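You operate a simulated robot arm through the tools that you are given. There is no shell and no other tool.

You run a simulated robot arm. Do the job below in one go: nothing can be reset, and whatever is moved stays where it is left.

## Task
Clear the blue console, switch it off and plug test port 1 again.
Fine: press the red key first; the probe goes back on its rest, the small red plug from the small white tray into the port.

It is judged by the outcome, as a careful person would: the job done as asked, and still so three seconds after it is handed in. It fails if anything else is knocked over, pushed out of place, dropped, spilled or broken.

## Robot
A 6-joint arm with a three-finger gripper, fixed in place. Base frame: the origin is on the floor under the middle of its stand, x ahead of it, y to its left, z up; the work surface is at about z = 0.85. Units: m, rad, N and s.
It reaches about 1.213 m from its shoulder. Its first joint turns from -2.897 to 2.897 rad. Payload 4.89 kg.
The tool frame sits at the grasp point between the pads (the TCP): z along the fingers, y along the line on which they close. The tips reach 0.03 m beyond it. The gripper opens to 0.164 m; its body begins 0.125 m behind the TCP.
Orientation is told as [roll, pitch, yaw] about the base's x, y, z axes, in that order, counted from this pose: with the fingers straight down and closing along the base's y, the tool's x points along the base's -x, its y along +y and its z along -z.

## Interface
- The arm moves only by the tool apply_moves. Its argument "series" is a list of rows, each a list of 7 numbers: the shift along the base's x, y, z in m, then the turn, a rotation vector about the base's x, y, z in rad, then the closure, from 0 (fully open) to 1 (shut). In form: [[x, y, z, wx, wy, wz, claw], ...]. A call has 1 to 20 rows; each row shifts and turns the commanded pose from where the row before left it. A row lasts 0.2 s, in which the tool goes at most 0.05 m and 0.15 rad; a call with a longer step from one row to the next is refused whole, and so is a gripper value outside its range. A pose out of reach is approached as far as the arm can. The call stops where the force on the tool passes 40 N (or 10 N more than at its start, if that is more) or the arm is blocked; 0.2 s more then pass. Each finger travels about 0.108 m/s and halts on what it meets, pressing with about 22 N; the grip force reading is that of the motor and also rises with nothing between the fingers. The clock runs only during rows and for 0.2 s after the last one: add rows that do not move to give the fingers time. The reply holds the time, the measured pose of the TCP, the force on the tool along the base axes, the opening and the grip force, in the units named above and with some noise, with the torque about the TCP (base axes, N m) and any sound that the robot's microphone picked up.
- Cameras (640 x 400 px; columns grow to the right, rows downward): "scene" is fixed at [0.3979, -0.5017, 1.6114]; the picture's right is [0.79, -0.61, 0.00], its down [-0.39, -0.51, -0.77] and it looks along [0.47, 0.61, -0.64] (base axes); focal length 335 px, centre (320, 200). "wrist" rides on the gripper at [0.076, -0.002, -0.152] in the tool frame; the picture's right is [0.02, 1.00, 0.00], its down [-0.88, 0.02, -0.47] and it looks along [-0.47, 0.01, 0.88] (tool axes); focal length 247 px, centre (320, 200). There is no depth. A picture from a camera that has moved, and an enlarged one, comes with that camera's place and axes in the base frame and with its lens.
- camera(camera): a new picture of that camera. It takes no simulated time.
- slide_trunk(by): moves the trunk up (or, below 0, down) by that many m; the arm rides with it, the base frame stays. It gives what a move gives, with no picture.
- zoom(camera, box): a new picture of the part [left, top, right, bottom] of that camera's present view, enlarged. It takes no simulated time.
- hand_in(): hands the job in; it is judged then, once.

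Places have to be worked out from the pictures, the camera data and where the tool is seen. Open the gripper and draw the arm clear of the work before you hand the job in, unless the task says otherwise.

The tools are called after "Emit:" as name(argument=value, ...) on one line, values as JSON. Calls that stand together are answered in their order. apply_moves: Moves the arm, as the interface text tells. Its arguments: {"type":"object","properties":{"series":{"type":"array"}},"required":["series"]} The other tools are called the same way: slide_trunk (by) moves the trunk up or down; camera (camera) takes a picture; zoom (camera, box) takes an enlarged picture of a part of a camera's view; hand_in () hands the job in.

At the start:

```text
time: 0.0
tcp_pos: [0.5454, 0.3451, 1.1916]
tool_rot: [0.001, 0.0, 0.0]
ft_force: [0.4, 0.5, -0.2]
torque: [0.02, 0.0, 0.0]
gripper_width: 0.1639
gripper_force: 0.1
trunk travel left (down, up): [-0.175, 0.215]
```

scene: 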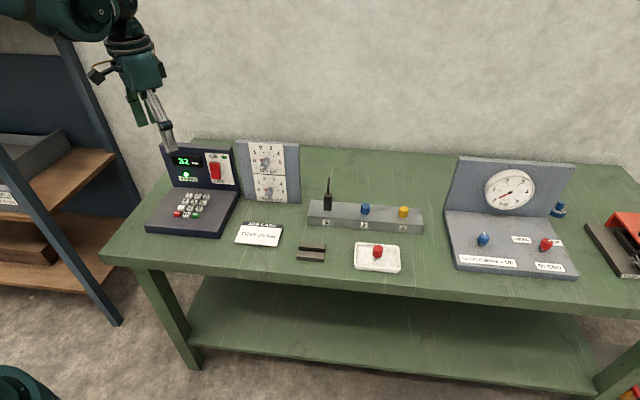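
wrist: 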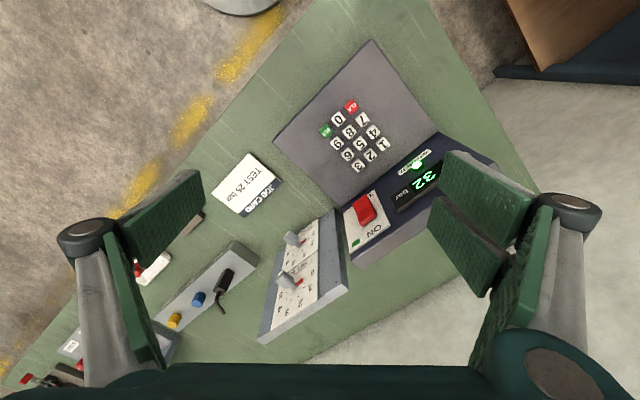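

I see a blue console at left (keypad, display "32", a red rocker switch), a port block with a black probe in port 1, a rest (dark grooved block) and a small white tray with a red plug. I'll zoom in on these for details.

Emit:
zoom(camera="scene", box=[130, 130, 310, 250])

Emit:
zoom(camera="scene", box=[280, 160, 440, 280])

Emit:
zoom(camera="wrist", box=[260, 40, 460, 260])

Emit:
zoom(camera="wrist", box=[110, 140, 270, 340])

```text
3.33 times, centred on (220, 190) of scene
camera zoom: at [0.3979, -0.5017, 1.6114], right [0.79, -0.61, 0.0], down [-0.39, -0.51, -0.77], along [0.47, 0.61, -0.64], focal length 1118 px, centre (653, 233)
```

zoom: 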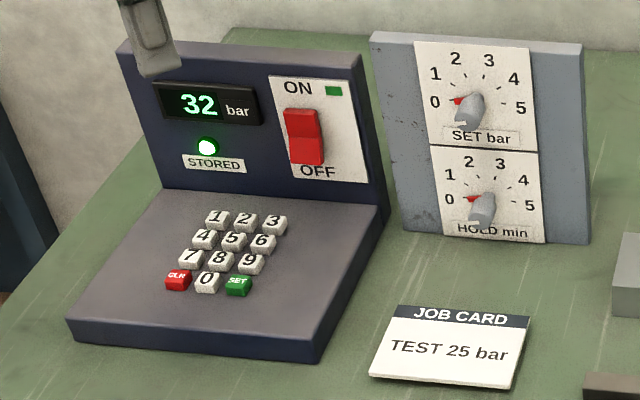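

```text
3.33 times, centred on (360, 220) of scene
camera zoom: at [0.3979, -0.5017, 1.6114], right [0.79, -0.61, 0.0], down [-0.39, -0.51, -0.77], along [0.47, 0.61, -0.64], focal length 1118 px, centre (187, 133)
```

zoom: 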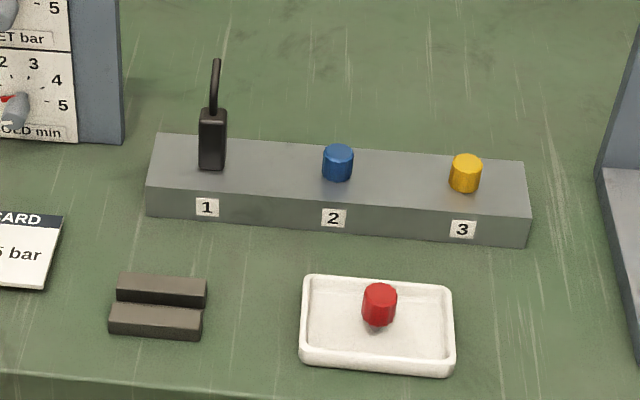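

```text
1.82 times, centred on (360, 150) of wrist
camera zoom: at [0.4677, 0.3437, 1.3438], right [-0.02, 1.0, 0.0], down [0.88, 0.02, 0.47], along [0.47, 0.01, -0.88], focal length 449 px, centre (247, 291)
```

zoom: 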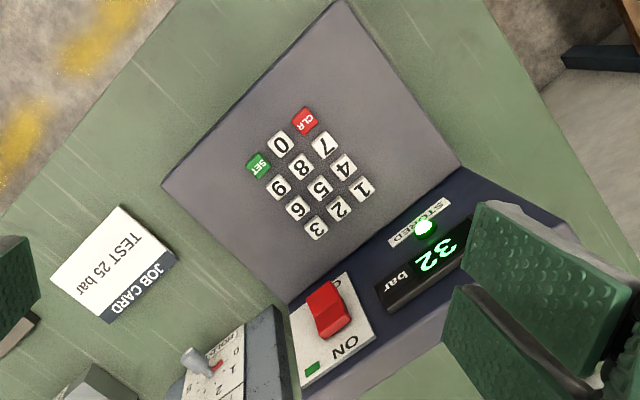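

```text
2.00 times, centred on (190, 240) of wrist
camera zoom: at [0.4677, 0.3437, 1.3438], right [-0.02, 1.0, 0.0], down [0.88, 0.02, 0.47], along [0.47, 0.01, -0.88], focal length 494 px, centre (580, 120)
```

zoom: 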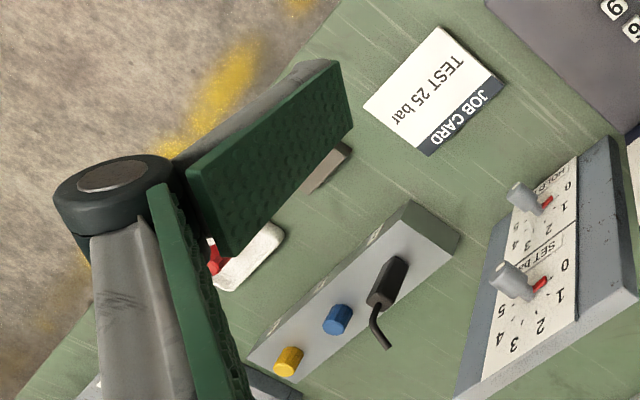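

The blue console's red key is CLR (about x 0.523, y 0.399, z 0.896), the rocker is near (0.679, 0.425, 0.980), port 1 near (0.915, 0.13), and everything is turned about 45° to my base frame. I first shut the gripper in place to see the shape of the closed fingertips for pressing.

Emit:
apply_moves(series=[[0, 0, 0, 0, 0, 0, 1], [0, 0, 0, 0, 0, 0, 1], [0, 0, 0, 0, 0, 0, 1], [0, 0, 0, 0, 0, 0, 1], [0, 0, 0, 0, 0, 0, 1], [0, 0, 0, 0, 0, 0, 1]])

Emit:
camera(camera="wrist")

Emit:
zoom(camera="scene", box=[60, 0, 240, 160])

```text
time: 1.4
tcp_pos: [0.544, 0.3462, 1.1931]
tool_rot: [-0.001, 0.0, -0.002]
ft_force: [-1.0, 0.2, 0.3]
torque: [-0.02, 0.02, -0.01]
gripper_width: 0.0
gripper_force: 21.9
trunk travel left (down, up): [-0.175, 0.215]
```

```text
taken
camera wrist: at [0.4677, 0.3437, 1.3438], right [-0.02, 1.0, 0.0], down [0.88, 0.02, 0.47], along [0.47, 0.01, -0.88], focal length 247 px, centre (320, 200)
```

wrist: 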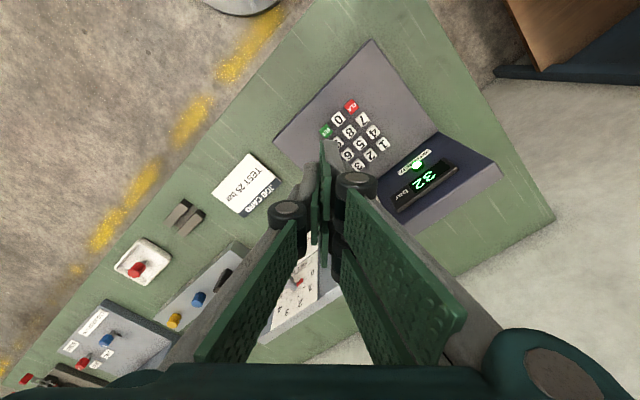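

```text
2.50 times, centred on (150, 80) of scene
camera zoom: at [0.3979, -0.5017, 1.6114], right [0.79, -0.61, 0.0], down [-0.39, -0.51, -0.77], along [0.47, 0.61, -0.64], focal length 838 px, centre (745, 500)
```

zoom: 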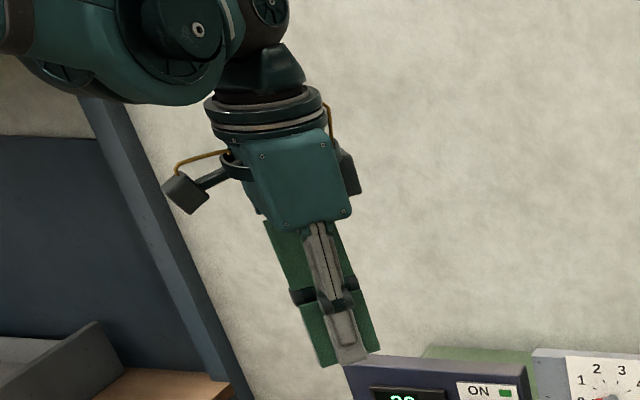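

With the fingers shut, one finger meets two, making a tip bar about 0.07 m wide along the tool's x. I'll go above the CLR key with a small tilt so that the bar's +x corner is lowest and the rest hangs outside the keypad, then check by picture.

Emit:
apply_moves(series=[[-0.0077, 0.0088, -0.03, 0, 0.04, 0, 1], [-0.0077, 0.0088, -0.03, 0, 0.04, 0, 1], [-0.0077, 0.0088, -0.03, 0, 0.04, 0, 1], [-0.0077, 0.0088, -0.03, 0, 0.04, 0, 1], [-0.0077, 0.0088, -0.03, 0, 0.04, 0, 1], [-0.0077, 0.0088, -0.03, 0, 0.04, 0, 1], [0, 0, 0, 0, 0, 0, 1]])

Emit:
zoom(camera="scene", box=[110, 100, 270, 240])

Emit:
camera(camera="wrist")

```text
time: 3.0
tcp_pos: [0.4983, 0.3993, 1.0117]
tool_rot: [0.0, 0.241, -0.001]
ft_force: [-0.1, -0.4, -0.3]
torque: [-0.01, 0.07, 0.0]
gripper_width: 0.0
gripper_force: 22.0
trunk travel left (down, up): [-0.175, 0.215]
```

```text
2.86 times, centred on (190, 170) of scene
camera zoom: at [0.3979, -0.5017, 1.6114], right [0.79, -0.61, 0.0], down [-0.39, -0.51, -0.77], along [0.47, 0.61, -0.64], focal length 958 px, centre (691, 286)
```

zoom: 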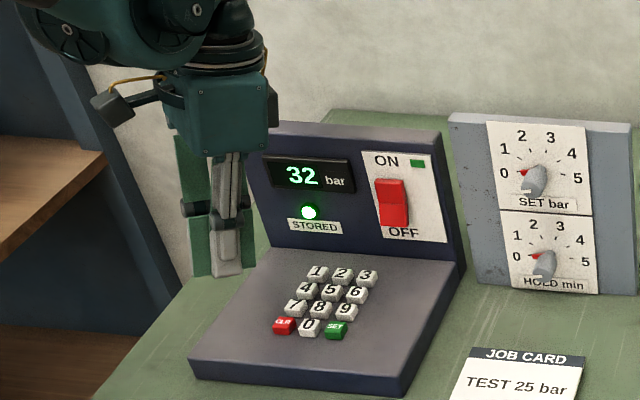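

```text
taken
camera wrist: at [0.4595, 0.3972, 1.1773], right [-0.02, 1.0, 0.01], down [0.97, 0.02, 0.25], along [0.25, 0.01, -0.97], focal length 247 px, centre (320, 200)
```

wrist: 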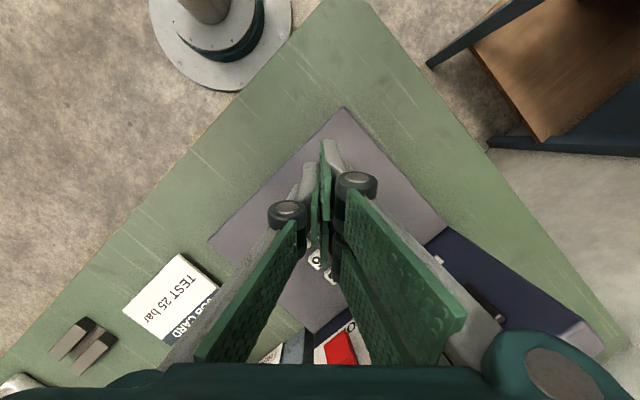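

The tool is above and outside the CLR key. I zoom in to get the outline of the finger tips exactly before going down.

Emit:
zoom(camera="scene", box=[145, 145, 215, 225])

Emit:
zoom(camera="wrist", box=[250, 120, 400, 300])

```text
5.00 times, centred on (180, 185) of scene
camera zoom: at [0.3979, -0.5017, 1.6114], right [0.79, -0.61, 0.0], down [-0.39, -0.51, -0.77], along [0.47, 0.61, -0.64], focal length 1676 px, centre (1020, 275)
```

zoom: 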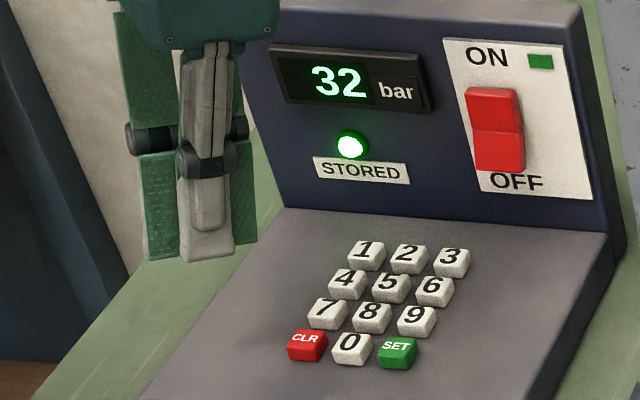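

```text
2.22 times, centred on (325, 210) of wrist
camera zoom: at [0.4595, 0.3972, 1.1773], right [-0.02, 1.0, 0.01], down [0.97, 0.02, 0.25], along [0.25, 0.01, -0.97], focal length 549 px, centre (309, 178)
```

zoom: 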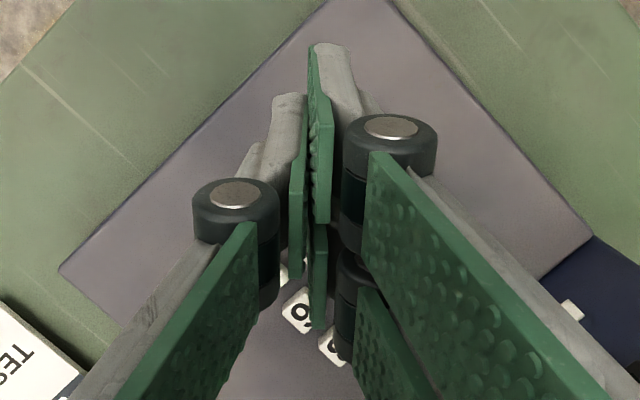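

The tip bar is about ±0.03 m along x and ±0.014 m along y, and the +x finger corner sits about (+0.022, +0.007, −0.036) from the TCP. I centre that corner over CLR and descend to just above it.

Emit:
apply_moves(series=[[0.006, -0.006, -0.02, 0, 0, 0, 1], [0, 0, -0.025, 0, 0, 0, 1], [0, 0, -0.015, 0, 0, 0, 1], [0, 0, 0, 0, 0, 0, 1]])

Emit:
zoom(camera="scene", box=[150, 155, 220, 225])

Emit:
zoom(camera="wrist", box=[270, 160, 380, 290])

```text
time: 4.0
tcp_pos: [0.5044, 0.3926, 0.9511]
tool_rot: [0.001, 0.24, -0.001]
ft_force: [0.6, 0.1, -0.4]
torque: [0.03, 0.06, 0.05]
gripper_width: 0.0
gripper_force: 22.2
trunk travel left (down, up): [-0.175, 0.215]
```

```text
5.71 times, centred on (185, 190) of scene
camera zoom: at [0.3979, -0.5017, 1.6114], right [0.79, -0.61, 0.0], down [-0.39, -0.51, -0.77], along [0.47, 0.61, -0.64], focal length 1916 px, centre (1091, 257)
```

zoom: 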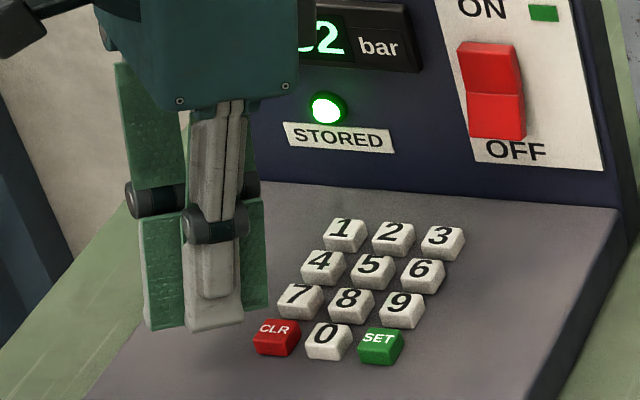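

```text
3.08 times, centred on (325, 225) of wrist
camera zoom: at [0.4657, 0.3904, 1.1171], right [-0.02, 1.0, 0.01], down [0.97, 0.02, 0.25], along [0.25, 0.01, -0.97], focal length 760 px, centre (305, 123)
```

zoom: 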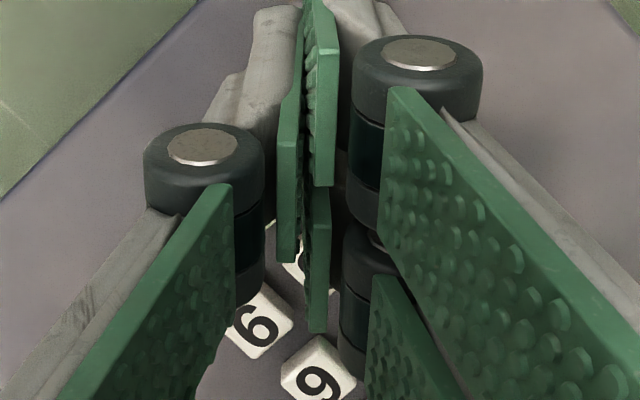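

The +x fingertip lines up with CLR once lowered by about 1.5–2 cm. I nudge 2 mm outward in x and lower in small steps, watching the force.

Emit:
apply_moves(series=[[0.002, -0.001, -0.005, 0, 0, 0, 1], [0, 0, -0.004, 0, 0, 0, 1], [0, 0, -0.003, 0, 0, 0, 1], [0, 0, 0, 0, 0, 0, 1]])

Emit:
zoom(camera="scene", box=[150, 155, 220, 225])

```text
time: 5.0
tcp_pos: [0.5051, 0.3923, 0.9392]
tool_rot: [0.001, 0.24, 0.001]
ft_force: [0.5, -0.2, 0.3]
torque: [-0.02, -0.01, 0.0]
gripper_width: 0.0
gripper_force: 22.3
trunk travel left (down, up): [-0.175, 0.215]
```

```text
5.71 times, centred on (185, 190) of scene
camera zoom: at [0.3979, -0.5017, 1.6114], right [0.79, -0.61, 0.0], down [-0.39, -0.51, -0.77], along [0.47, 0.61, -0.64], focal length 1916 px, centre (1091, 257)
```

zoom: 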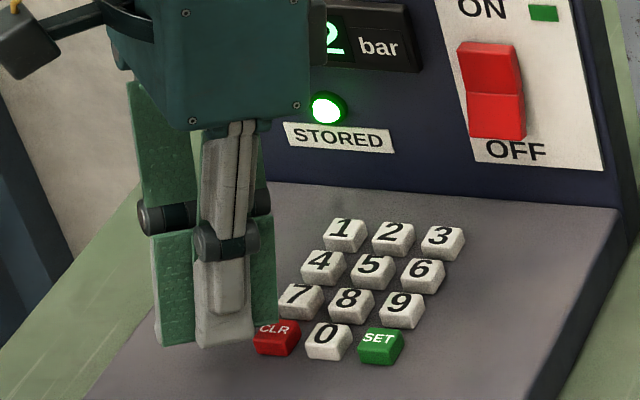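

The fingertip is just above CLR's top and clear of 7 and 0. I continue down in 2 mm steps, until contact.

Emit:
apply_moves(series=[[0, -0.001, -0.002, 0, 0, 0, 1], [0, 0, -0.002, 0, 0, 0, 1], [0, 0, -0.002, 0, 0, 0, 1]])

Emit:
zoom(camera="scene", box=[150, 155, 220, 225])

```text
time: 5.8
tcp_pos: [0.5066, 0.3898, 0.9344]
tool_rot: [-0.001, 0.238, 0.0]
ft_force: [-0.1, 0.0, -0.4]
torque: [0.01, 0.0, 0.01]
gripper_width: 0.0
gripper_force: 22.1
trunk travel left (down, up): [-0.175, 0.215]
```

```text
5.71 times, centred on (185, 190) of scene
camera zoom: at [0.3979, -0.5017, 1.6114], right [0.79, -0.61, 0.0], down [-0.39, -0.51, -0.77], along [0.47, 0.61, -0.64], focal length 1916 px, centre (1091, 257)
```

zoom: 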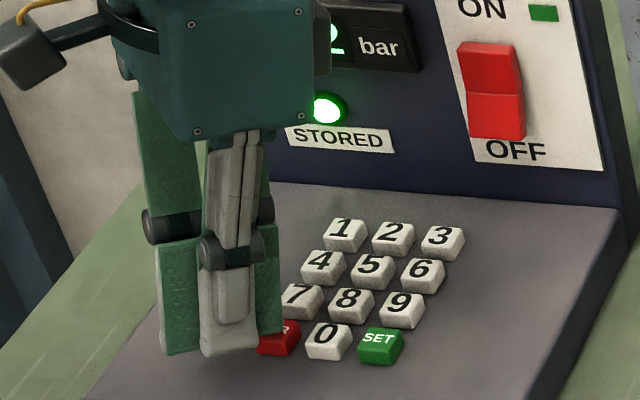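

Still no contact force; I keep going down in 2 mm steps.

Emit:
apply_moves(series=[[0, 0, -0.002, 0, 0, 0, 1], [0, 0, -0.002, 0, 0, 0, 1]])

Emit:
zoom(camera="scene", box=[150, 155, 220, 225])

```text
time: 6.4
tcp_pos: [0.5067, 0.3906, 0.9306]
tool_rot: [-0.001, 0.24, 0.003]
ft_force: [0.5, 0.2, 0.7]
torque: [0.06, 0.02, 0.02]
gripper_width: 0.0
gripper_force: 22.4
trunk travel left (down, up): [-0.175, 0.215]
```

```text
5.71 times, centred on (185, 190) of scene
camera zoom: at [0.3979, -0.5017, 1.6114], right [0.79, -0.61, 0.0], down [-0.39, -0.51, -0.77], along [0.47, 0.61, -0.64], focal length 1916 px, centre (1091, 257)
```

zoom: 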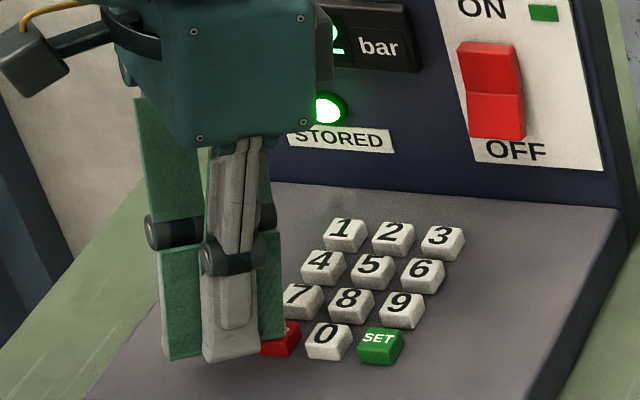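

A slight upward force (0.7 N) may be the first touch. I go on in small steps.

Emit:
apply_moves(series=[[0, 0, -0.002, 0, 0, 0, 1], [0, 0, -0.001, 0, 0, 0, 1]])

Emit:
zoom(camera="scene", box=[150, 145, 220, 225])

```text
time: 7.0
tcp_pos: [0.5058, 0.3909, 0.9263]
tool_rot: [0.002, 0.24, 0.001]
ft_force: [-0.3, 0.4, 0.7]
torque: [0.02, 0.02, 0.0]
gripper_width: 0.0
gripper_force: 22.4
trunk travel left (down, up): [-0.175, 0.215]
heard: click
```

```text
5.00 times, centred on (185, 185) of scene
camera zoom: at [0.3979, -0.5017, 1.6114], right [0.79, -0.61, 0.0], down [-0.39, -0.51, -0.77], along [0.47, 0.61, -0.64], focal length 1676 px, centre (995, 275)
```

zoom: 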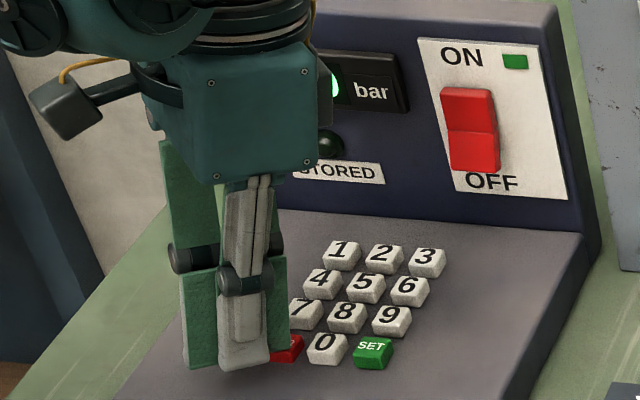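

A click was heard, the STORED lamp has gone dark and the display has changed: the clear worked. I lift straight up and check the display.

Emit:
apply_moves(series=[[0, 0, 0.015, 0, 0, 0, 1], [0, 0, 0.03, 0, 0, 0, 1], [-0.02, 0, 0.04, 0, 0, 0, 1], [-0.02, 0, 0.04, 0, -0.06, 0, 1], [-0.02, -0.02, 0.03, 0, -0.06, 0, 1]])

Emit:
zoom(camera="scene", box=[130, 120, 270, 240])

Emit:
camera(camera="wrist")

```text
time: 8.2
tcp_pos: [0.4489, 0.3717, 1.0815]
tool_rot: [-0.001, 0.121, 0.001]
ft_force: [2.6, 1.6, -1.4]
torque: [-0.29, 0.43, 0.0]
gripper_width: 0.0
gripper_force: 21.8
trunk travel left (down, up): [-0.175, 0.215]
```

```text
3.33 times, centred on (200, 180) of scene
camera zoom: at [0.3979, -0.5017, 1.6114], right [0.79, -0.61, 0.0], down [-0.39, -0.51, -0.77], along [0.47, 0.61, -0.64], focal length 1118 px, centre (720, 267)
```

zoom: 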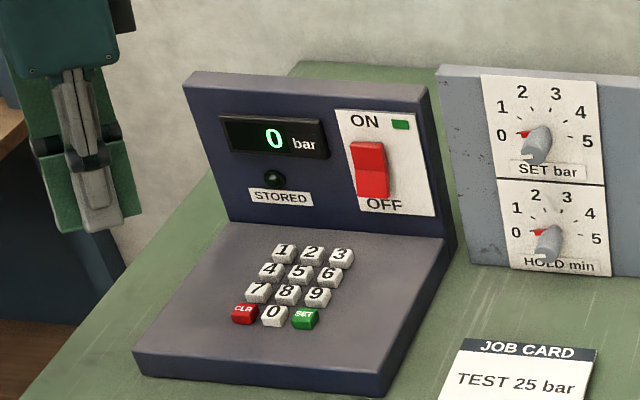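

```text
taken
camera wrist: at [0.3906, 0.3693, 1.2414], right [-0.02, 1.0, 0.0], down [0.93, 0.02, 0.36], along [0.36, 0.01, -0.93], focal length 247 px, centre (320, 200)
```

wrist: 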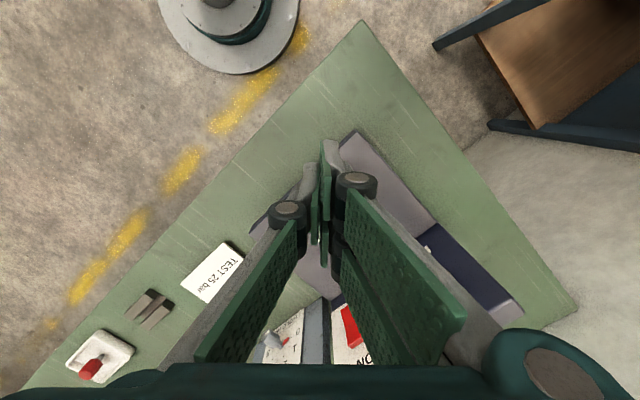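

The console now reads 0 with the STORED lamp out. Next the rocker: lower half at about (0.678, 0.425, 0.962), on a panel facing (−0.7, −0.7). I turn the tool 45° forward and yaw 45°, going to a point 6 cm in front of the rocker.

Emit:
apply_moves(series=[[0.01, -0.002, 0, 0, -0.15, 0, 1], [0.01, -0.002, 0, 0, -0.15, 0, 1], [0.01, -0.002, 0, 0, -0.15, 0, 1], [0.01, -0.002, 0, 0, -0.15, 0, 1], [0.01, -0.002, 0, 0, -0.15, 0, 1], [0.01, -0.002, 0, 0, -0.156, 0, 1]])

```text
refused: row 6 steps farther than a row can; nothing moved
```

The last turn was over the 0.15 rad limit; I repeat with legal steps.

Emit:
apply_moves(series=[[0.01, -0.002, 0, 0, -0.13, 0, 1], [0.01, -0.002, 0, 0, -0.13, 0, 1], [0.01, -0.002, 0, 0, -0.13, 0, 1], [0.01, -0.002, 0, 0, -0.13, 0, 1], [0.01, -0.002, 0, 0, -0.13, 0, 1], [0.01, -0.002, 0, 0, -0.13, 0, 1], [0.01, -0.002, 0, 0, -0.125, 0, 1], [0.015, -0.002, 0, 0, 0, 0.13, 1], [0.015, -0.002, 0, 0, 0, 0.13, 1], [0.015, -0.002, 0, 0, 0, 0.13, 1], [0.015, -0.002, 0, 0, 0, 0.13, 1], [0.015, -0.002, 0, 0, 0, 0.13, 1], [0.015, -0.002, 0, 0, 0, 0.135, 1], [0, 0, 0, 0, 0, 0, 1]])

Emit:
camera(camera="scene")

Emit:
camera(camera="wrist")

```text
time: 11.2
tcp_pos: [0.6067, 0.3444, 1.0823]
tool_rot: [-0.001, -0.786, 0.786]
ft_force: [-0.2, -0.8, -0.2]
torque: [-0.01, 0.02, -0.01]
gripper_width: 0.0003
gripper_force: 22.2
trunk travel left (down, up): [-0.175, 0.215]
```

```text
taken
```

scene: 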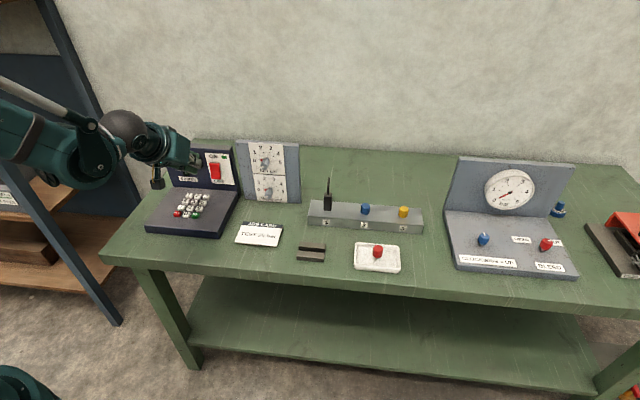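

```text
taken
camera wrist: at [0.493, 0.229, 1.1353], right [-0.72, 0.7, -0.02], down [0.19, 0.22, 0.96], along [0.67, 0.68, -0.29], focal length 247 px, centre (320, 200)
```

wrist: 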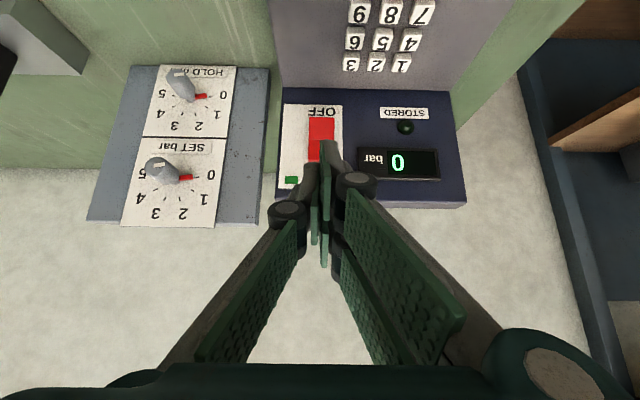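

The tool faces the panel, aligned with the rocker. I lower to about z 0.985 and look at it from both cameras.

Emit:
apply_moves(series=[[0, 0, -0.04, 0, 0, 0, 1], [0, 0, -0.04, 0, 0, 0, 1], [0, 0, -0.017, 0, 0, 0, 1], [0, 0, 0, 0, 0, 0, 1]])

Emit:
zoom(camera="scene", box=[130, 120, 270, 240])

Emit:
zoom(camera="wrist", box=[250, 60, 410, 260])

```text
time: 12.2
tcp_pos: [0.6059, 0.346, 0.9867]
tool_rot: [0.0, -0.785, 0.786]
ft_force: [1.2, 0.3, -0.1]
torque: [0.02, 0.03, 0.0]
gripper_width: 0.0
gripper_force: 21.4
trunk travel left (down, up): [-0.175, 0.215]
```

```text
3.33 times, centred on (200, 180) of scene
camera zoom: at [0.3979, -0.5017, 1.6114], right [0.79, -0.61, 0.0], down [-0.39, -0.51, -0.77], along [0.47, 0.61, -0.64], focal length 1118 px, centre (720, 267)
```

zoom: 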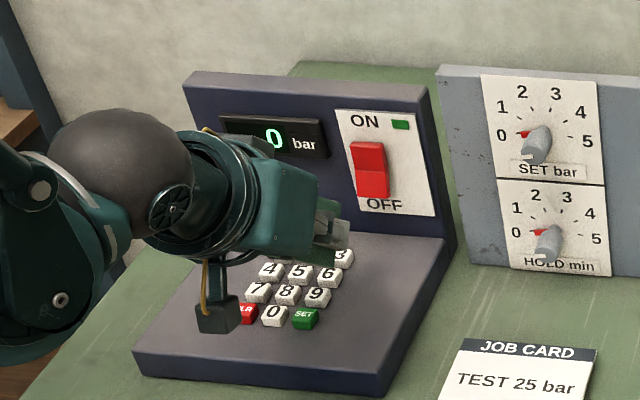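

```text
2.00 times, centred on (330, 160) of wrist
camera zoom: at [0.4925, 0.2296, 1.0388], right [-0.72, 0.7, -0.02], down [0.19, 0.22, 0.96], along [0.67, 0.68, -0.29], focal length 494 px, centre (300, 280)
```

zoom: 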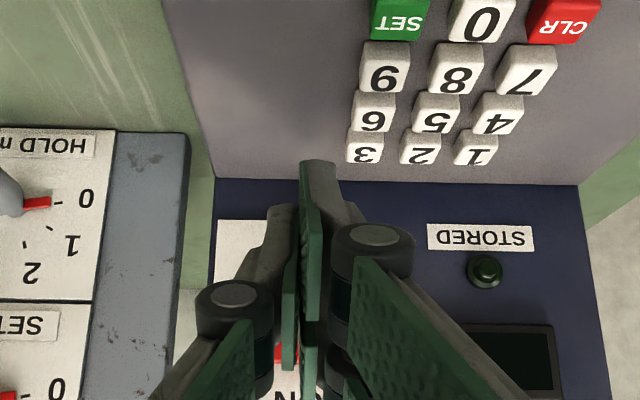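

Alignment looks right: the rocker centre lies on the tool's mid-plane. I lower to z≈0.96, shift 3 mm to the right and advance to within about 2 cm of the panel.

Emit:
apply_moves(series=[[0.002, -0.002, -0.013, 0, 0, 0, 1], [0, 0, -0.013, 0, 0, 0, 1], [0.01, 0.01, 0, 0, 0, 0, 1], [0.01, 0.01, 0, 0, 0, 0, 1], [0.007, 0.007, 0, 0, 0, 0, 1], [0, 0, 0, 0, 0, 0, 1]])

Emit:
zoom(camera="scene", box=[170, 130, 250, 220])

Emit:
zoom(camera="wrist", box=[250, 60, 410, 260])

```text
time: 13.6
tcp_pos: [0.6357, 0.3703, 0.9596]
tool_rot: [0.0, -0.786, 0.785]
ft_force: [0.3, 0.8, 0.7]
torque: [0.02, 0.01, 0.01]
gripper_width: 0.0
gripper_force: 21.8
trunk travel left (down, up): [-0.175, 0.215]
```

```text
4.44 times, centred on (210, 175) of scene
camera zoom: at [0.3979, -0.5017, 1.6114], right [0.79, -0.61, 0.0], down [-0.39, -0.51, -0.77], along [0.47, 0.61, -0.64], focal length 1490 px, centre (809, 311)
```

zoom: 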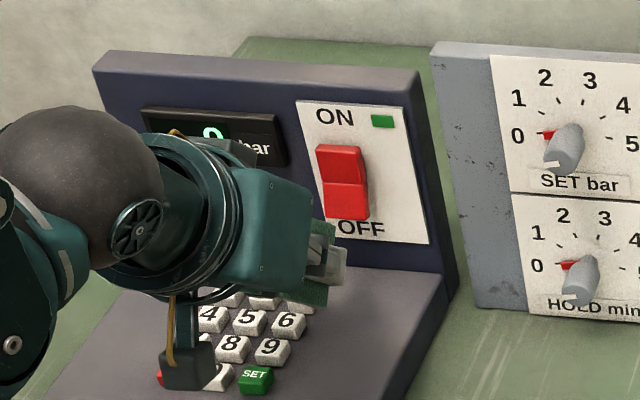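

```text
2.00 times, centred on (330, 160) of wrist
camera zoom: at [0.5215, 0.2541, 1.0123], right [-0.72, 0.7, -0.02], down [0.19, 0.22, 0.96], along [0.67, 0.68, -0.29], focal length 494 px, centre (300, 280)
```

zoom: 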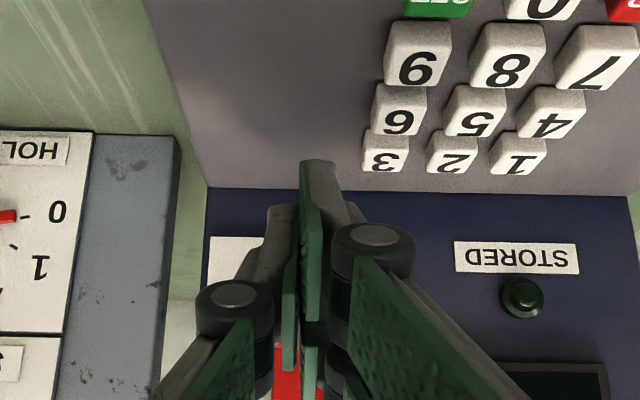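

The fingertip corner is about 2.5 cm short of the rocker's lower half, at the right height. I advance in 5 mm steps, watching the force.

Emit:
apply_moves(series=[[0.0035, 0.0035, 0, 0, 0, 0, 1], [0.0035, 0.0035, 0, 0, 0, 0, 1], [0.0035, 0.0035, 0, 0, 0, 0, 1]])

Emit:
zoom(camera="scene", box=[170, 130, 250, 220])

```text
time: 14.4
tcp_pos: [0.6448, 0.3796, 0.9596]
tool_rot: [0.001, -0.785, 0.787]
ft_force: [-0.5, -0.3, 0.6]
torque: [-0.01, 0.01, 0.04]
gripper_width: 0.0
gripper_force: 22.2
trunk travel left (down, up): [-0.175, 0.215]
```

```text
4.44 times, centred on (210, 175) of scene
camera zoom: at [0.3979, -0.5017, 1.6114], right [0.79, -0.61, 0.0], down [-0.39, -0.51, -0.77], along [0.47, 0.61, -0.64], focal length 1490 px, centre (809, 311)
```

zoom: 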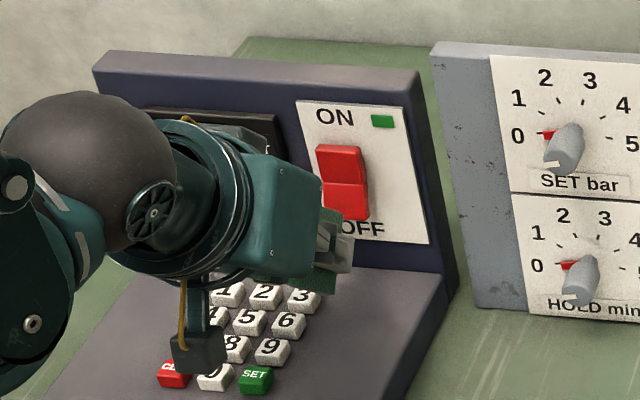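

No contact yet; the tip is about a centimetre in front of the lower half. I go on in 3 mm steps.

Emit:
apply_moves(series=[[0.0025, 0.0025, 0, 0, 0, 0, 1], [0.002, 0.002, 0, 0, 0, 0, 1], [0.002, 0.002, 0, 0, 0, 0, 1]])

Emit:
zoom(camera="scene", box=[170, 130, 250, 220])

```text
time: 15.2
tcp_pos: [0.6517, 0.3874, 0.9578]
tool_rot: [0.0, -0.786, 0.785]
ft_force: [0.9, 0.5, -0.6]
torque: [0.02, 0.0, 0.0]
gripper_width: 0.0001
gripper_force: 22.2
trunk travel left (down, up): [-0.175, 0.215]
```

```text
4.44 times, centred on (210, 175) of scene
camera zoom: at [0.3979, -0.5017, 1.6114], right [0.79, -0.61, 0.0], down [-0.39, -0.51, -0.77], along [0.47, 0.61, -0.64], focal length 1490 px, centre (809, 311)
```

zoom: 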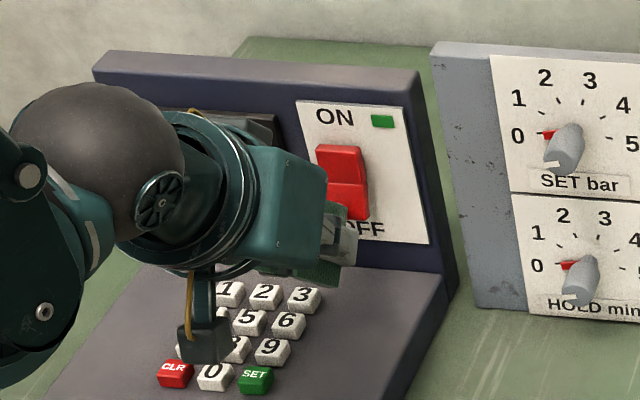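

Still no reaction force; the contact should be imminent. I advance a few more millimetres.

Emit:
apply_moves(series=[[0.002, 0.002, 0, 0, 0, 0, 1], [0.002, 0.002, 0, 0, 0, 0, 1]])

Emit:
zoom(camera="scene", box=[170, 130, 250, 220])

```text
time: 15.8
tcp_pos: [0.6565, 0.3907, 0.9584]
tool_rot: [-0.001, -0.785, 0.786]
ft_force: [-0.6, 0.3, 0.4]
torque: [0.02, 0.01, 0.0]
gripper_width: 0.0001
gripper_force: 22.4
trunk travel left (down, up): [-0.175, 0.215]
```

```text
4.44 times, centred on (210, 175) of scene
camera zoom: at [0.3979, -0.5017, 1.6114], right [0.79, -0.61, 0.0], down [-0.39, -0.51, -0.77], along [0.47, 0.61, -0.64], focal length 1490 px, centre (809, 311)
```

zoom: 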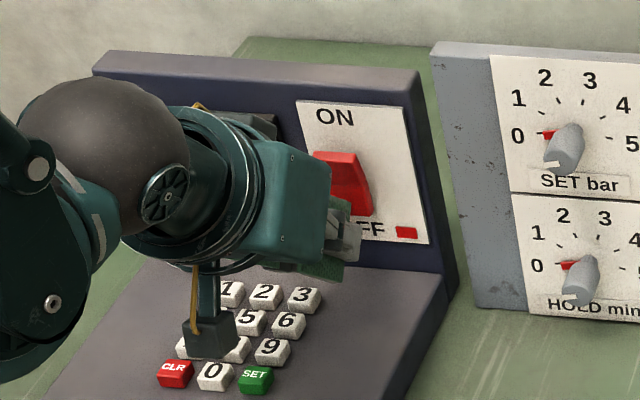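

The rocker flipped: the marker is now red beside OFF. I back straight off from the panel, lift, and confirm.

Emit:
apply_moves(series=[[-0.015, -0.015, 0, 0, 0, 0, 1], [-0.025, -0.025, 0.005, 0, 0, 0, 1], [-0.025, -0.025, 0.02, 0, 0, 0, 1], [-0.01, -0.01, 0.04, 0, 0, 0, 1], [0, 0, 0.04, 0, 0, 0, 1], [0, 0, 0.04, 0, 0, 0, 1], [0, 0, 0.03, 0, 0, 0, 1], [0, 0, 0, 0, 0, 0, 1]])

Emit:
zoom(camera="scene", box=[130, 120, 270, 240])

Emit:
zoom(camera="scene", box=[290, 165, 350, 215])

Emit:
zoom(camera="scene", box=[285, 225, 405, 280])

```text
time: 17.6
tcp_pos: [0.5815, 0.3148, 1.1349]
tool_rot: [-0.001, -0.786, 0.786]
ft_force: [-0.7, -0.1, 0.5]
torque: [0.05, -0.07, -0.04]
gripper_width: 0.0
gripper_force: 22.2
trunk travel left (down, up): [-0.175, 0.215]
```

```text
3.33 times, centred on (200, 180) of scene
camera zoom: at [0.3979, -0.5017, 1.6114], right [0.79, -0.61, 0.0], down [-0.39, -0.51, -0.77], along [0.47, 0.61, -0.64], focal length 1118 px, centre (720, 267)
```

zoom: 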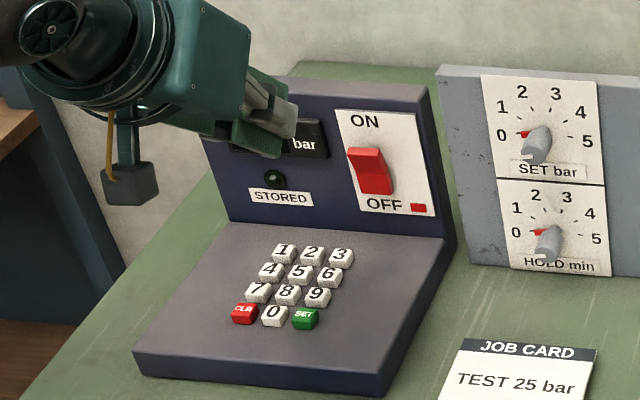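

```text
8.00 times, centred on (320, 190) of scene
camera zoom: at [0.3979, -0.5017, 1.6114], right [0.79, -0.61, 0.0], down [-0.39, -0.51, -0.77], along [0.47, 0.61, -0.64], focal length 2682 px, centre (320, 280)
```

zoom: 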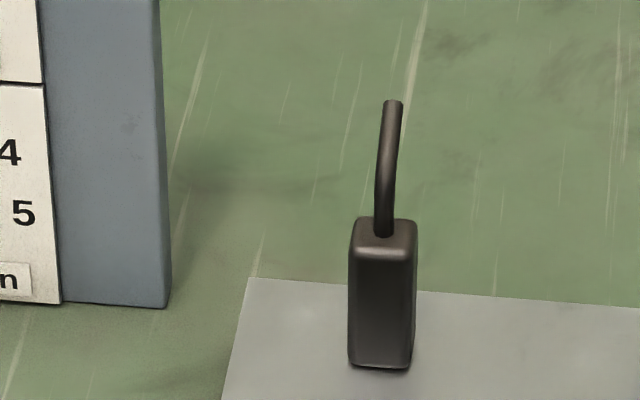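

```text
5.33 times, centred on (345, 252) of scene
camera zoom: at [0.3979, -0.5017, 1.6114], right [0.79, -0.61, 0.0], down [-0.39, -0.51, -0.77], along [0.47, 0.61, -0.64], focal length 1788 px, centre (187, -80)
```

zoom: 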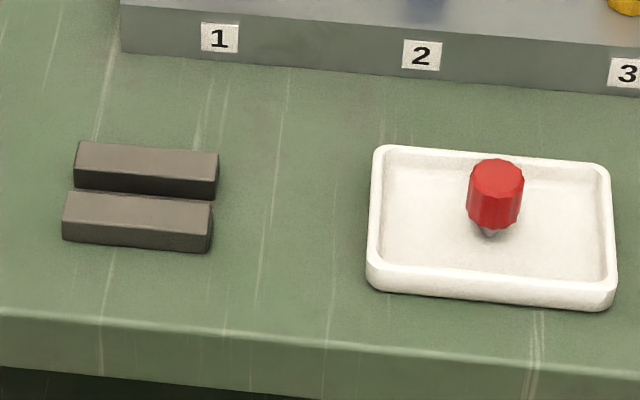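

The console is cleared and switched OFF. The rest is two low parallel rails (running along about (0.7, −0.7)), and the red plug stands head up with its stem down. I return the tool to vertical, open the gripper and move over the rest for a closer look.

Emit:
apply_moves(series=[[0, -0.01, 0.02, 0, 0, -0.131, 1], [0, -0.02, 0.02, 0, 0, -0.131, 1], [0.005, -0.025, 0.02, 0, 0, -0.131, 1], [0.005, -0.025, 0, 0, 0, -0.131, 1], [0.005, -0.025, 0, 0, 0, -0.131, 1], [0.005, -0.025, 0, 0, 0, -0.131, 1], [0.005, -0.025, 0, 0, 0.131, 0, 1], [0.005, -0.025, 0, 0, 0.131, 0, 0.6], [0.01, -0.025, 0, 0, 0.131, 0, 0.3], [0.01, -0.025, 0, 0, 0.131, 0, 0], [0.01, -0.025, 0, 0, 0.131, 0, 0], [0.01, -0.025, 0, 0, 0.131, 0, 0], [0, 0, 0, 0, 0, 0, 0]])

Emit:
camera(camera="wrist")

Emit:
camera(camera="scene")

```text
time: 20.4
tcp_pos: [0.6508, 0.0356, 1.1944]
tool_rot: [-0.001, 0.003, 0.002]
ft_force: [1.4, -0.3, -1.0]
torque: [-0.01, 0.18, 0.0]
gripper_width: 0.1641
gripper_force: 0.0
trunk travel left (down, up): [-0.175, 0.215]
```

```text
taken
camera wrist: at [0.5757, 0.0334, 1.3457], right [-0.02, 1.0, 0.0], down [0.88, 0.02, 0.47], along [0.47, 0.01, -0.88], focal length 247 px, centre (320, 200)
```

wrist: 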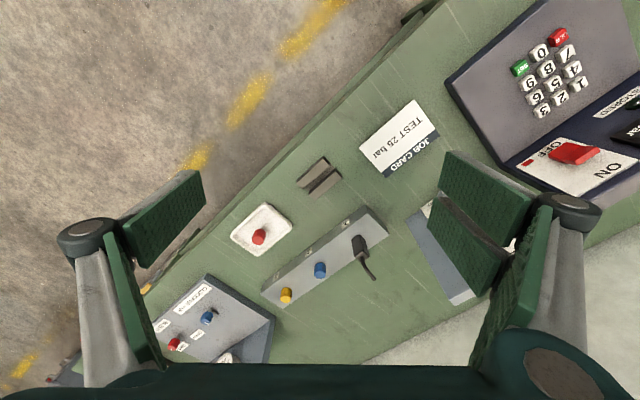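

```text
taken
```

scene: 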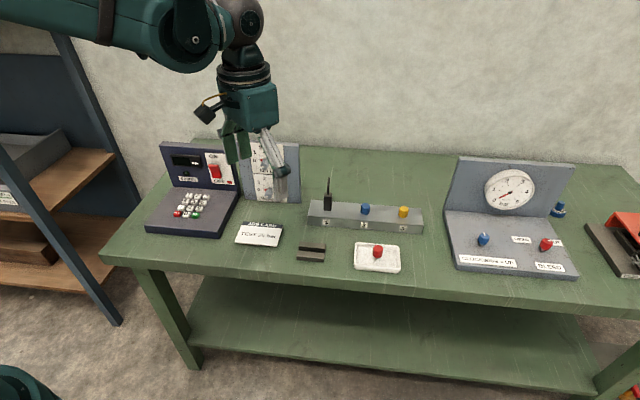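

Good view with the gripper open. I zoom into the wrist picture on the rest, the probe, the plug in its tray.

Emit:
zoom(camera="wrist", box=[285, 140, 355, 210])

Emit:
zoom(camera="wrist", box=[320, 200, 400, 290])

Emit:
zoom(camera="wrist", box=[220, 190, 300, 270])

Emit:
zoom(camera="scene", box=[290, 235, 335, 270])

```text
5.71 times, centred on (320, 175) of wrist
camera zoom: at [0.5757, 0.0334, 1.3457], right [-0.02, 1.0, 0.0], down [0.88, 0.02, 0.47], along [0.47, 0.01, -0.88], focal length 1411 px, centre (320, 343)
```

zoom: 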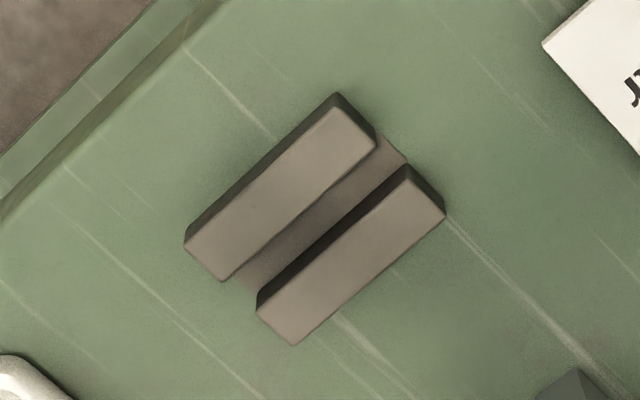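

```text
4.44 times, centred on (360, 245) of wrist
camera zoom: at [0.5757, 0.0334, 1.3457], right [-0.02, 1.0, 0.0], down [0.88, 0.02, 0.47], along [0.47, 0.01, -0.88], focal length 1098 px, centre (142, 0)
```

zoom: 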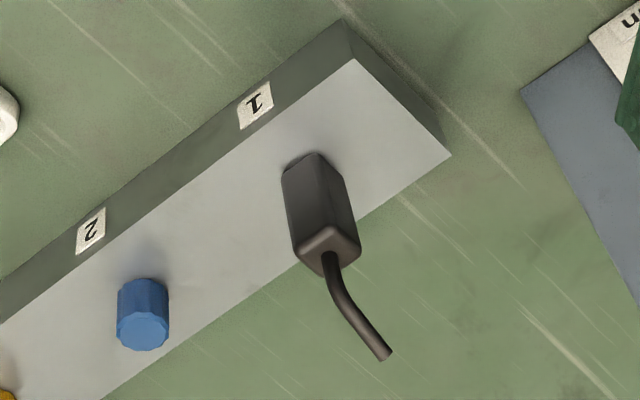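

```text
5.00 times, centred on (260, 230) of wrist
camera zoom: at [0.5757, 0.0334, 1.3457], right [-0.02, 1.0, 0.0], down [0.88, 0.02, 0.47], along [0.47, 0.01, -0.88], focal length 1235 px, centre (620, 50)
```

zoom: 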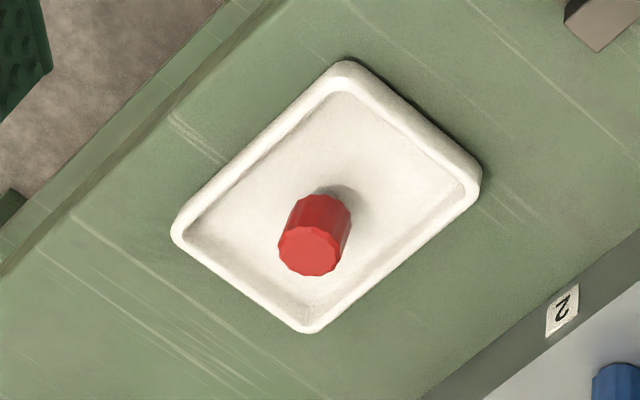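

```text
11.43 times, centred on (312, 252) of scene
camera zoom: at [0.3979, -0.5017, 1.6114], right [0.79, -0.61, 0.0], down [-0.39, -0.51, -0.77], along [0.47, 0.61, -0.64], focal length 3832 px, centre (406, -400)
```

zoom: 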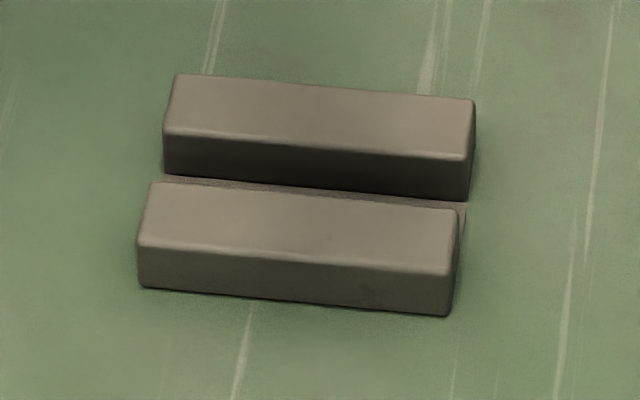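

The rest centre is at about (0.781, 0.036), rail tops z≈0.87, with a channel ≈0.018 m between rails; the probe body is ≈0.022×0.025×0.06 m, its cable stub bending toward the back. I yaw −45° so the fingers close across the rails, and go above the rest for a near look.

Emit:
apply_moves(series=[[0.02, 0, 0, 0, 0, -0.131, 0], [0.02, 0, 0, 0, 0, -0.131, 0], [0.02, 0, 0, 0, 0, -0.131, 0], [0.02, 0, 0, 0, 0, -0.131, 0], [0.02, 0, 0, 0, 0, -0.131, 0], [0.02, 0, -0.02, 0, 0, -0.13, 0], [0.01, 0, -0.035, 0, 0, 0, 0], [0, 0, -0.035, 0, 0, 0, 0], [0, 0, -0.03, 0, 0, 0, 0], [0, 0, 0, 0, 0, 0, 0]])

Emit:
camera(camera="wrist")

Emit:
camera(camera="scene")

```text
time: 22.6
tcp_pos: [0.7823, 0.0355, 1.0744]
tool_rot: [-0.002, 0.002, -0.785]
ft_force: [0.6, -0.1, -1.0]
torque: [0.0, 0.1, 0.01]
gripper_width: 0.164
gripper_force: 0.1
trunk travel left (down, up): [-0.175, 0.215]
```

```text
taken
camera wrist: at [0.7263, 0.0881, 1.2256], right [0.69, 0.72, 0.0], down [0.64, -0.61, 0.47], along [0.34, -0.33, -0.88], focal length 247 px, centre (320, 200)
```

wrist: 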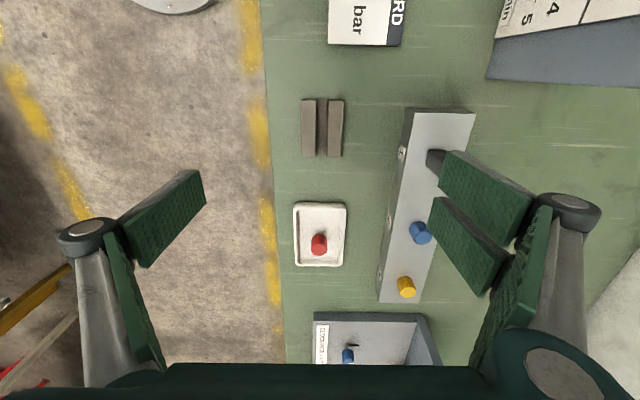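

```text
taken
```

scene: 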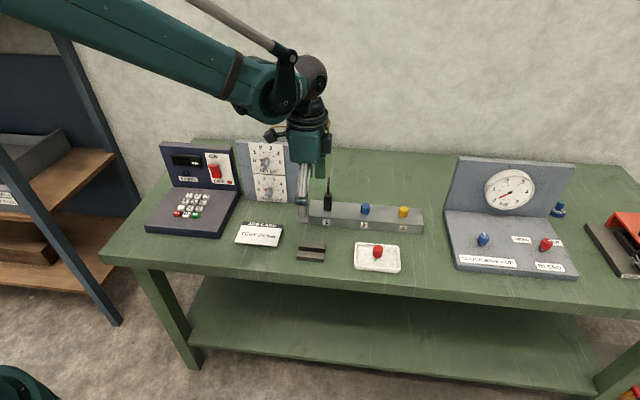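

The view is now square with the bench. I zoom on the rest to measure rails and channel, and on the port block end.

Emit:
zoom(camera="wrist", box=[290, 90, 355, 165])

Emit:
zoom(camera="wrist", box=[285, 190, 355, 275])

Emit:
zoom(camera="wrist", box=[380, 90, 500, 200])

```text
5.33 times, centred on (322, 128) of wrist
camera zoom: at [0.7263, 0.0881, 1.2256], right [0.69, 0.72, 0.0], down [0.64, -0.61, 0.47], along [0.34, -0.33, -0.88], focal length 1317 px, centre (307, 587)
```

zoom: 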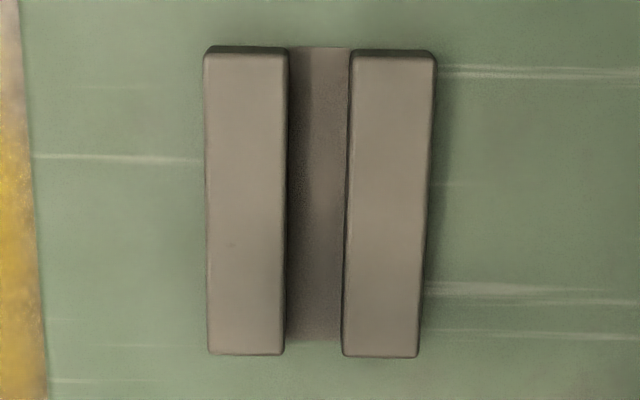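

```text
4.71 times, centred on (320, 232) of wrist
camera zoom: at [0.7263, 0.0881, 1.2256], right [0.69, 0.72, 0.0], down [0.64, -0.61, 0.47], along [0.34, -0.33, -0.88], focal length 1162 px, centre (320, 47)
```

zoom: 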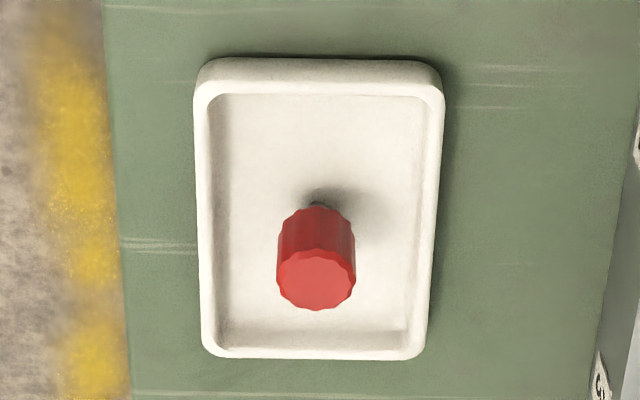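

```text
3.64 times, centred on (440, 145) of wrist
camera zoom: at [0.7263, 0.0881, 1.2256], right [0.69, 0.72, 0.0], down [0.64, -0.61, 0.47], along [0.34, -0.33, -0.88], focal length 898 px, centre (-116, 400)
```

zoom: 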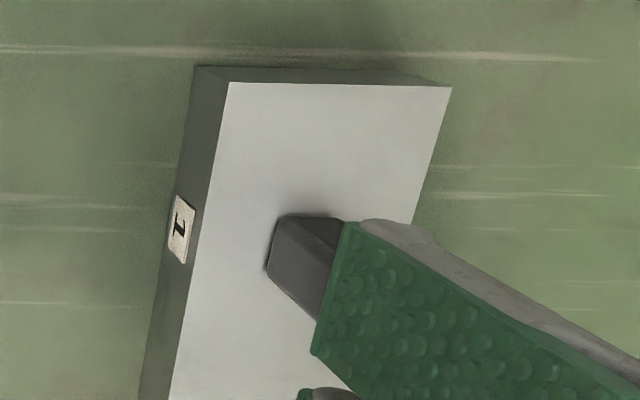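

Measured: rest centre ≈ (0.783, 0.035), channel ≈0.016 m (narrower than the probe body, so the probe lies along on top of the rails), port 1 at ≈ (0.915, 0.127). I'll test the reach for a grasp with the tool leaning to the right: go above port 1 at a safe height and tilt there.

Emit:
apply_moves(series=[[0.01, 0.005, 0.04, 0, 0, 0, 0], [0.03, 0.013, 0.04, 0, 0, 0, 0], [0.03, 0.013, 0.03, 0, 0, 0, 0], [0.03, 0.013, 0, 0, 0, 0, 0], [0.03, 0.013, 0, 0, 0, 0, 0], [0.024, 0.013, 0, 0, 0, 0, 0], [0, 0, 0, 0, 0, 0, 0]])

Emit:
camera(camera="wrist")

Emit:
camera(camera="scene")

```text
refused: row 2 steps farther than a row can; nothing moved
```

```text
taken
camera wrist: at [0.7263, 0.0881, 1.2256], right [0.69, 0.72, 0.0], down [0.64, -0.61, 0.47], along [0.34, -0.33, -0.88], focal length 247 px, centre (320, 200)
```

wrist: 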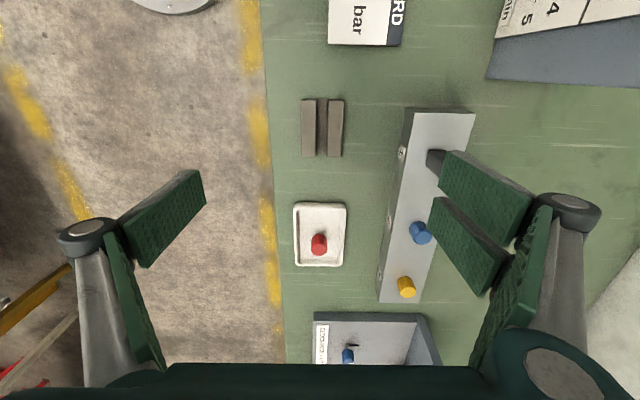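

```text
taken
```

scene: 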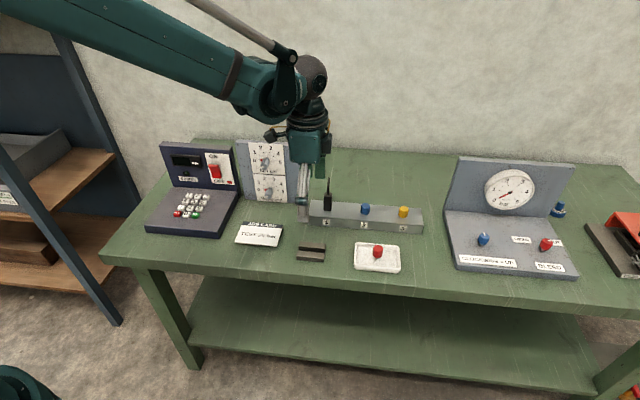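

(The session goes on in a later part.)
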